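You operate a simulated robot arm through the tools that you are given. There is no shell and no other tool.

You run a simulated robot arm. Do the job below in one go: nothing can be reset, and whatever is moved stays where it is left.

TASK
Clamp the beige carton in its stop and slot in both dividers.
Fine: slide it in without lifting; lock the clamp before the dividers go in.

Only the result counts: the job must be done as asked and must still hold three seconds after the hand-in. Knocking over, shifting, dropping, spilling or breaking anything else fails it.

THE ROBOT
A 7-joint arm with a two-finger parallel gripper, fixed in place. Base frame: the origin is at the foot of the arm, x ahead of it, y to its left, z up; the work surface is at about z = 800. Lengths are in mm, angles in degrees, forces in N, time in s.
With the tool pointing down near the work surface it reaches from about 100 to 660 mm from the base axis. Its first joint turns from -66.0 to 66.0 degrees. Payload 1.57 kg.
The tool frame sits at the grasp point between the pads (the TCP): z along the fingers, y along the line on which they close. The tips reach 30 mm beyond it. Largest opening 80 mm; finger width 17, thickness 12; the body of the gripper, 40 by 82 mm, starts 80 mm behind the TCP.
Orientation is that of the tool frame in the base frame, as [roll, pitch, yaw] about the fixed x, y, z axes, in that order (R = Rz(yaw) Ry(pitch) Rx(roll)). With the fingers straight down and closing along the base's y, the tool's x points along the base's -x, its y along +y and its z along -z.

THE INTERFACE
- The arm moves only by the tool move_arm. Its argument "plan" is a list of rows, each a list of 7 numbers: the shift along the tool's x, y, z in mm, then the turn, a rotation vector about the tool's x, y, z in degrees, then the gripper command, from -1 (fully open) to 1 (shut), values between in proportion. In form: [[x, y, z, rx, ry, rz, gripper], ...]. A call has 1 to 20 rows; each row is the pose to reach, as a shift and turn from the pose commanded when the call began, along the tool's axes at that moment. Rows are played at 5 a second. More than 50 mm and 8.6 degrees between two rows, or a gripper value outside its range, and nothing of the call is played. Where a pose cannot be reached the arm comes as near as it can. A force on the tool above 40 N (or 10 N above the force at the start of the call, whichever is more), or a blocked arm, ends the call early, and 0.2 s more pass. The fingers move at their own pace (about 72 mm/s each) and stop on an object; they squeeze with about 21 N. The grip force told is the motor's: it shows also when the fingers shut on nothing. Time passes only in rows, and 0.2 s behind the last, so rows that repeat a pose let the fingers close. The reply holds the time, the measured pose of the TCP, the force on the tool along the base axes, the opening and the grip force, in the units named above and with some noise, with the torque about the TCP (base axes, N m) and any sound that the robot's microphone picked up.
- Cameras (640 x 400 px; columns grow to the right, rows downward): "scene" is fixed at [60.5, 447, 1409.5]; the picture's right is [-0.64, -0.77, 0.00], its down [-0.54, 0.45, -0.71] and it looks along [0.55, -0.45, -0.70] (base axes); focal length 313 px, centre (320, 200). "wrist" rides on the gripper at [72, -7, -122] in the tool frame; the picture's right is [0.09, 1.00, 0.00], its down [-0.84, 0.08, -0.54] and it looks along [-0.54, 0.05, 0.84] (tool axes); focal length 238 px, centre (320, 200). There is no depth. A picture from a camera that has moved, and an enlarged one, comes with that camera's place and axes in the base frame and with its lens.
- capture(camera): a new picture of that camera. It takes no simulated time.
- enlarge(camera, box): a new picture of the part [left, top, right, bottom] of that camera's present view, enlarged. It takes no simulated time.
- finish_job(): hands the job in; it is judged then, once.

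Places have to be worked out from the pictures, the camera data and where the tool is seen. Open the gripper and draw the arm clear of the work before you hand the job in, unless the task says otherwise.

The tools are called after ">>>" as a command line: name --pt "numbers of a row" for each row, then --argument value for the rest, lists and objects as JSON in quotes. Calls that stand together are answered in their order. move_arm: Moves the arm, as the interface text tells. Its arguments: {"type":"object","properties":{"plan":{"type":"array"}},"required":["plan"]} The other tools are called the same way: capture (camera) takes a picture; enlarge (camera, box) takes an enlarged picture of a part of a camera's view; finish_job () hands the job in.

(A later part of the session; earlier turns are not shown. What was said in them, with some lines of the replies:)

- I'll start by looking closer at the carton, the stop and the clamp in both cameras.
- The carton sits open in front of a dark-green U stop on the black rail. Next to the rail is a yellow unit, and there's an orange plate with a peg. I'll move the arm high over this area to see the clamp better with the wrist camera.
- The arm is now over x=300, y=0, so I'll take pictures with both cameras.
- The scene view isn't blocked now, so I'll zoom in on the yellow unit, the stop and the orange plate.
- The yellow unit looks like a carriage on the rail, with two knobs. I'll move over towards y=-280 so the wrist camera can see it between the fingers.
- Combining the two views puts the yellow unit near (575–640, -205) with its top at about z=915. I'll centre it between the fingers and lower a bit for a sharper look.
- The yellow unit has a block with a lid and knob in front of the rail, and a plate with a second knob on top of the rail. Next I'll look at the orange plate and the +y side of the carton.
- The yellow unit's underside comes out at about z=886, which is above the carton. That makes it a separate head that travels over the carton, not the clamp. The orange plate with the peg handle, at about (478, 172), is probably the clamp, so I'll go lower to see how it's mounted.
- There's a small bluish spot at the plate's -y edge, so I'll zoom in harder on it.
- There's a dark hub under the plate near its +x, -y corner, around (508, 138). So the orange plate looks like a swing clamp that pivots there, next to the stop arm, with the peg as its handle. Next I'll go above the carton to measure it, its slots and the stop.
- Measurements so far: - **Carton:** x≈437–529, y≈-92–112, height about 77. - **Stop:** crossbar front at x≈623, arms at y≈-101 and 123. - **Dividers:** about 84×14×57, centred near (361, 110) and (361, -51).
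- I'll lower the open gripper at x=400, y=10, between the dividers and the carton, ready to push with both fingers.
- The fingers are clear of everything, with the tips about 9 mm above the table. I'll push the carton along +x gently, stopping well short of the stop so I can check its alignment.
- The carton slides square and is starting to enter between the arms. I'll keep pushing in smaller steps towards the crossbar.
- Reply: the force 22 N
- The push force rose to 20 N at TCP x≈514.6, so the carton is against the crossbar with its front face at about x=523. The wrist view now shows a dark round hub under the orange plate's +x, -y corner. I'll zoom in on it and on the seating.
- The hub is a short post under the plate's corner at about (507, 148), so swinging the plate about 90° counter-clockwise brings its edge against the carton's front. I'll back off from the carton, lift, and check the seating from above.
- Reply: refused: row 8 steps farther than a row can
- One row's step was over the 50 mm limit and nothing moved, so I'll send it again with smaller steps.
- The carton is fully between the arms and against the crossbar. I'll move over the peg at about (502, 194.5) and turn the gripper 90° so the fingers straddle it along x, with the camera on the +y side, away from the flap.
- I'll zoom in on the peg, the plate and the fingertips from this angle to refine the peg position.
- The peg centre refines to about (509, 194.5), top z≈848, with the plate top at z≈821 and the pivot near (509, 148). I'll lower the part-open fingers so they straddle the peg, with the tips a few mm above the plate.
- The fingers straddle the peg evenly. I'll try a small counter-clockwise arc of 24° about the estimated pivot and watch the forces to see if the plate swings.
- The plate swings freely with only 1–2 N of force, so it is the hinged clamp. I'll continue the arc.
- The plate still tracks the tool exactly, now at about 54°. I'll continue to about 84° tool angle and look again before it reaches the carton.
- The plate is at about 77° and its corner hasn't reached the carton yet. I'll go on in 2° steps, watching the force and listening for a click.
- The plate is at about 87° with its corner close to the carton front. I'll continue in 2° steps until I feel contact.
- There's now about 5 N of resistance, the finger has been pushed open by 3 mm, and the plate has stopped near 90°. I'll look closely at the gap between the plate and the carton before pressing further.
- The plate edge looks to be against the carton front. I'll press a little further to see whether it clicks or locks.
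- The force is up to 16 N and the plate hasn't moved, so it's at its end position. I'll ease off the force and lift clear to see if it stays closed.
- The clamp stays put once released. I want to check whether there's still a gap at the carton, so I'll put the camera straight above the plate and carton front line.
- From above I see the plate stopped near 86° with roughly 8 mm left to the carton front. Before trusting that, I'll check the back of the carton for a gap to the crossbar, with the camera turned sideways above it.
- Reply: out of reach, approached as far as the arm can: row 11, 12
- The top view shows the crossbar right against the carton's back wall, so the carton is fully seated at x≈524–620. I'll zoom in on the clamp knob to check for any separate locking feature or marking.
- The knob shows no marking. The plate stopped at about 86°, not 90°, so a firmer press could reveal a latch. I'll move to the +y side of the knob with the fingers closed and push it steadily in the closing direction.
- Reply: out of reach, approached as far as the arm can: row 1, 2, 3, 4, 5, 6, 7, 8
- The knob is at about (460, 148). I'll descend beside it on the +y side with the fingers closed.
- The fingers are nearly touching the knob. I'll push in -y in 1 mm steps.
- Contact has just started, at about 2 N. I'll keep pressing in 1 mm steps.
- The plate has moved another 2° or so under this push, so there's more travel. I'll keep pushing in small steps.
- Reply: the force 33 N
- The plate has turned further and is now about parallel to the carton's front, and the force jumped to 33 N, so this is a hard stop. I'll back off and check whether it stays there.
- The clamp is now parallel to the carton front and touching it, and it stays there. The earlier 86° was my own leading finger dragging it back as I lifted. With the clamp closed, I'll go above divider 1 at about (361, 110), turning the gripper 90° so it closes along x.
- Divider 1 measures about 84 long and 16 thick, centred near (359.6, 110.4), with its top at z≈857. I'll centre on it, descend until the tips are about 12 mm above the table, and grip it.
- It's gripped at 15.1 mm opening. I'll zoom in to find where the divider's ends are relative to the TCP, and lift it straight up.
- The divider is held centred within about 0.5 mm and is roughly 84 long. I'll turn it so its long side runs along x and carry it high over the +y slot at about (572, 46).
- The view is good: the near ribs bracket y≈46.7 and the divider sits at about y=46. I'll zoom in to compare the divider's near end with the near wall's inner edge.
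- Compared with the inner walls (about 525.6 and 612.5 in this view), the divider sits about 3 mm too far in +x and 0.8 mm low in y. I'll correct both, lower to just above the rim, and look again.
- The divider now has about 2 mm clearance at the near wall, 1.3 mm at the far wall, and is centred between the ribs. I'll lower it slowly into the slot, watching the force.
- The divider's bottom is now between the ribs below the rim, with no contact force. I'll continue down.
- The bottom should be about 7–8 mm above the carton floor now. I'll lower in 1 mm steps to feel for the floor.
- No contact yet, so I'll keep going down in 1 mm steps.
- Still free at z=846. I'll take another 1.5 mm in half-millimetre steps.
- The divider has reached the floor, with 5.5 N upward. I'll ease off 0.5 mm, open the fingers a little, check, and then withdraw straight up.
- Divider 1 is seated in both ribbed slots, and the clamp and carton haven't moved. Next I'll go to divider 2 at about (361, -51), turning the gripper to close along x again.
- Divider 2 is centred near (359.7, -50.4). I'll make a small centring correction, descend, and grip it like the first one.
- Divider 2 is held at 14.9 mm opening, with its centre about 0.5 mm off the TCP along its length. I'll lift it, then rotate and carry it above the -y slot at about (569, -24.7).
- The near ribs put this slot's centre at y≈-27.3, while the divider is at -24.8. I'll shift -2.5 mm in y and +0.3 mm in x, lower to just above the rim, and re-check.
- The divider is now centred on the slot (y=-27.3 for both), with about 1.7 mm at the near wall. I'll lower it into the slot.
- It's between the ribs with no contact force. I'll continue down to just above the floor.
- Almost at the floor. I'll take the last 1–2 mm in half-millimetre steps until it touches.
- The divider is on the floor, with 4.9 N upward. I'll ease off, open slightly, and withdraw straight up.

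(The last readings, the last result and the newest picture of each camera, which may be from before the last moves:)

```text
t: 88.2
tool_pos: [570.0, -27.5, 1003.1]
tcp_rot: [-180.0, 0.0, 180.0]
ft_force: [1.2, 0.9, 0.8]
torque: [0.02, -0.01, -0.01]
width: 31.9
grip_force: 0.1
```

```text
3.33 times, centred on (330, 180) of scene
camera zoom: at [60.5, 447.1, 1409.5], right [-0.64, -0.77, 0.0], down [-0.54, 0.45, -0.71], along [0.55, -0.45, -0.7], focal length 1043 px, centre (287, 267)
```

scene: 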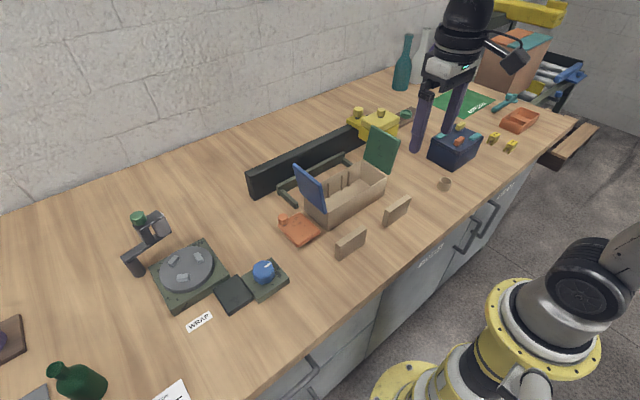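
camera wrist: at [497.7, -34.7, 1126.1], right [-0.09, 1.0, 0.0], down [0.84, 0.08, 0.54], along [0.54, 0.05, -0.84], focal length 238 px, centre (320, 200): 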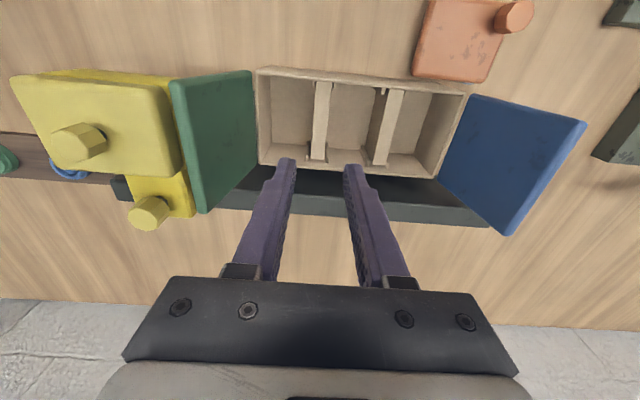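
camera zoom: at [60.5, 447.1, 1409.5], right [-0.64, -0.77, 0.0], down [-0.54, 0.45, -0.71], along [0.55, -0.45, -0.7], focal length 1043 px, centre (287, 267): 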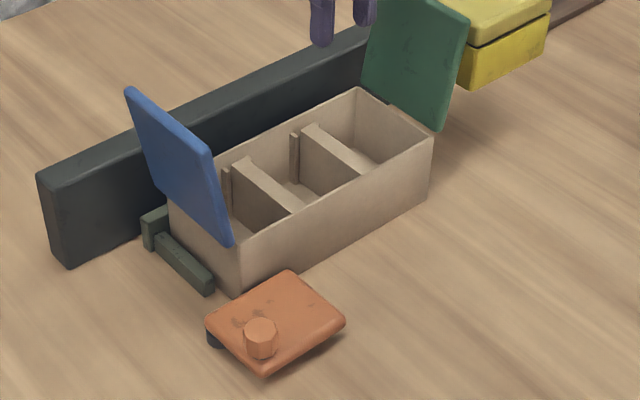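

Both dividers are seated between their ribs. I'll raise the arm, open the gripper, draw back to a clear pose, and do a final check of the clamp and the surroundings.

>>> move_arm --pt "0 10 -40 0 0 0 -0.2" --pt "15 30 -70 0 0 0 -1" --pt "40 50 -95 0 0 0 -1" --pt "65 65 -110 0 0 0 -1" --pt "65 65 -110 0 0 0 -1"

>>> capture --camera "wrist"

>>> enlarge --camera "wrist" --box '[300, 60, 420, 140]'

```text
t: 89.4
tool_pos: [506.0, 37.4, 1115.3]
tcp_rot: [179.9, 0.0, -180.0]
ft_force: [0.1, 0.8, 0.4]
torque: [-0.01, 0.0, 0.01]
width: 80.2
grip_force: 0.0
```

```text
taken
camera wrist: at [433.0, 31.0, 1236.9], right [-0.09, 1.0, 0.0], down [0.84, 0.08, 0.54], along [0.54, 0.05, -0.84], focal length 238 px, centre (320, 200)
```

wrist: 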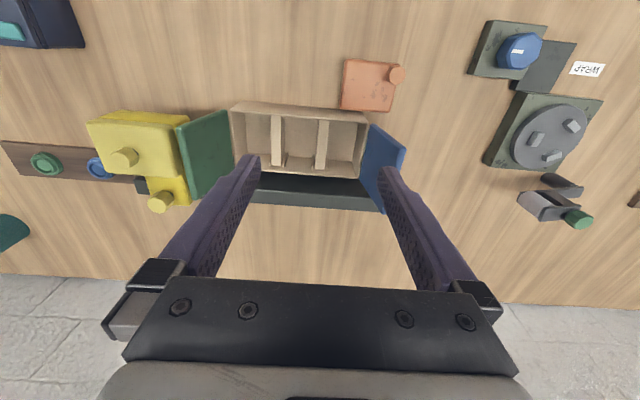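

```text
5.00 times, centred on (360, 100) of wrist
camera zoom: at [433.0, 31.0, 1236.9], right [-0.09, 1.0, 0.0], down [0.84, 0.08, 0.54], along [0.54, 0.05, -0.84], focal length 1192 px, centre (120, 700)
```

zoom: 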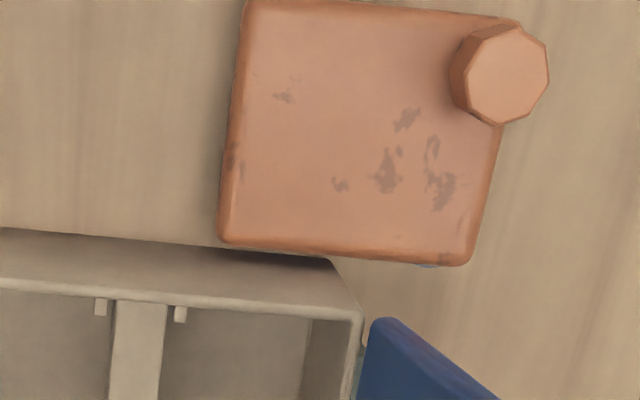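

The clamp plate is closed and parallel to the carton front, and both dividers are in place. I'll draw the open gripper back clear of the work and take a last overall look.

>>> move_arm --pt "40 -5 -2 0 0 0 -1" --pt "80 -10 -4 0 0 0 -1" --pt "120 -15 -6 0 0 0 -1" --pt "160 -20 -6 0 0 0 -1" --pt "200 -30 -6 0 0 0 -1" --pt "200 -30 -6 0 0 0 -1"

>>> capture --camera "scene"

>>> capture --camera "wrist"

>>> enlarge --camera "scene" --box '[260, 110, 400, 240]'

```text
t: 90.8
tool_pos: [304.5, 7.0, 1120.1]
tcp_rot: [180.0, 0.0, -180.0]
ft_force: [-0.6, 0.6, -0.3]
torque: [0.02, 0.04, -0.02]
width: 79.9
grip_force: 0.0
```

```text
taken
```

scene: 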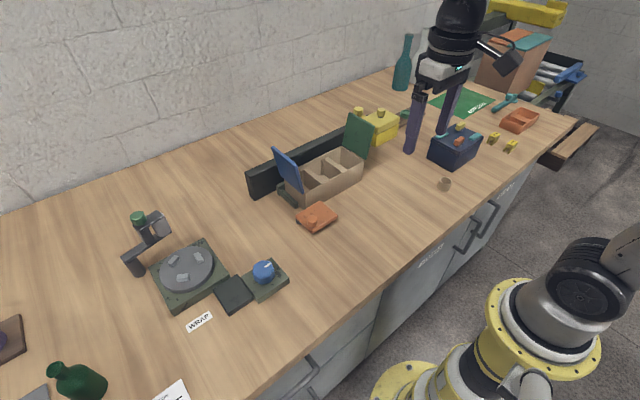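

```text
taken
camera wrist: at [231.4, 0.5, 1242.0], right [-0.09, 1.0, 0.0], down [0.84, 0.08, 0.54], along [0.54, 0.05, -0.84], focal length 238 px, centre (320, 200)
```

wrist: 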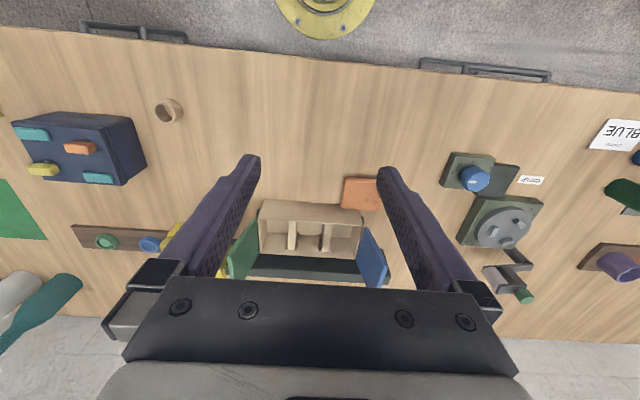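

```text
3.08 times, centred on (330, 175) of scene
camera zoom: at [60.4, 447.0, 1409.5], right [-0.64, -0.77, 0.0], down [-0.54, 0.45, -0.71], along [0.55, -0.45, -0.7], focal length 962 px, centre (289, 277)
```

zoom: 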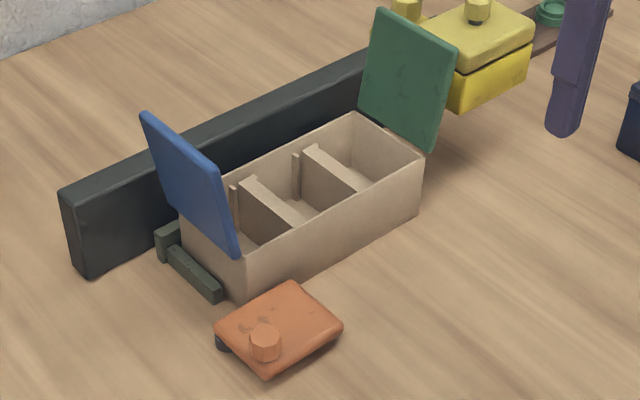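

The carton is against its stop with the clamp swung shut across its front. Both dividers stand in their slots, nothing else has moved, and the arm is clear with the gripper open, so I'm handing in the job.

>>> finish_job

```text
The job is handed in.
```

I've handed in the job: the beige carton is in its stop with the clamp closed, and both dividers are in their slots. I haven't seen the judge's result.

- **Carton:** I pushed it along the table without lifting it until it met the crossbar. From above, the crossbar sat right up against its back wall.
- **Clamp:** I took the orange plate with the peg to be the clamp. I swung it in front of the carton before either divider went in and pushed it to a hard stop at about 33 N. It stayed there when released.
- **Dividers:** each one went down between its pair of ribs without catching and touched the carton floor before I let go.
- **Everything else:** nothing else looked moved in the last pictures. The gripper is open and the arm is clear of the work.

Two things I couldn't confirm about the clamp:
- **Lock:** I heard no click and saw no separate catch, so I treated the hard stop as locked.
- **Gap:** there may be 3–4 mm between the plate and the carton's front, which is close to my measuring error.
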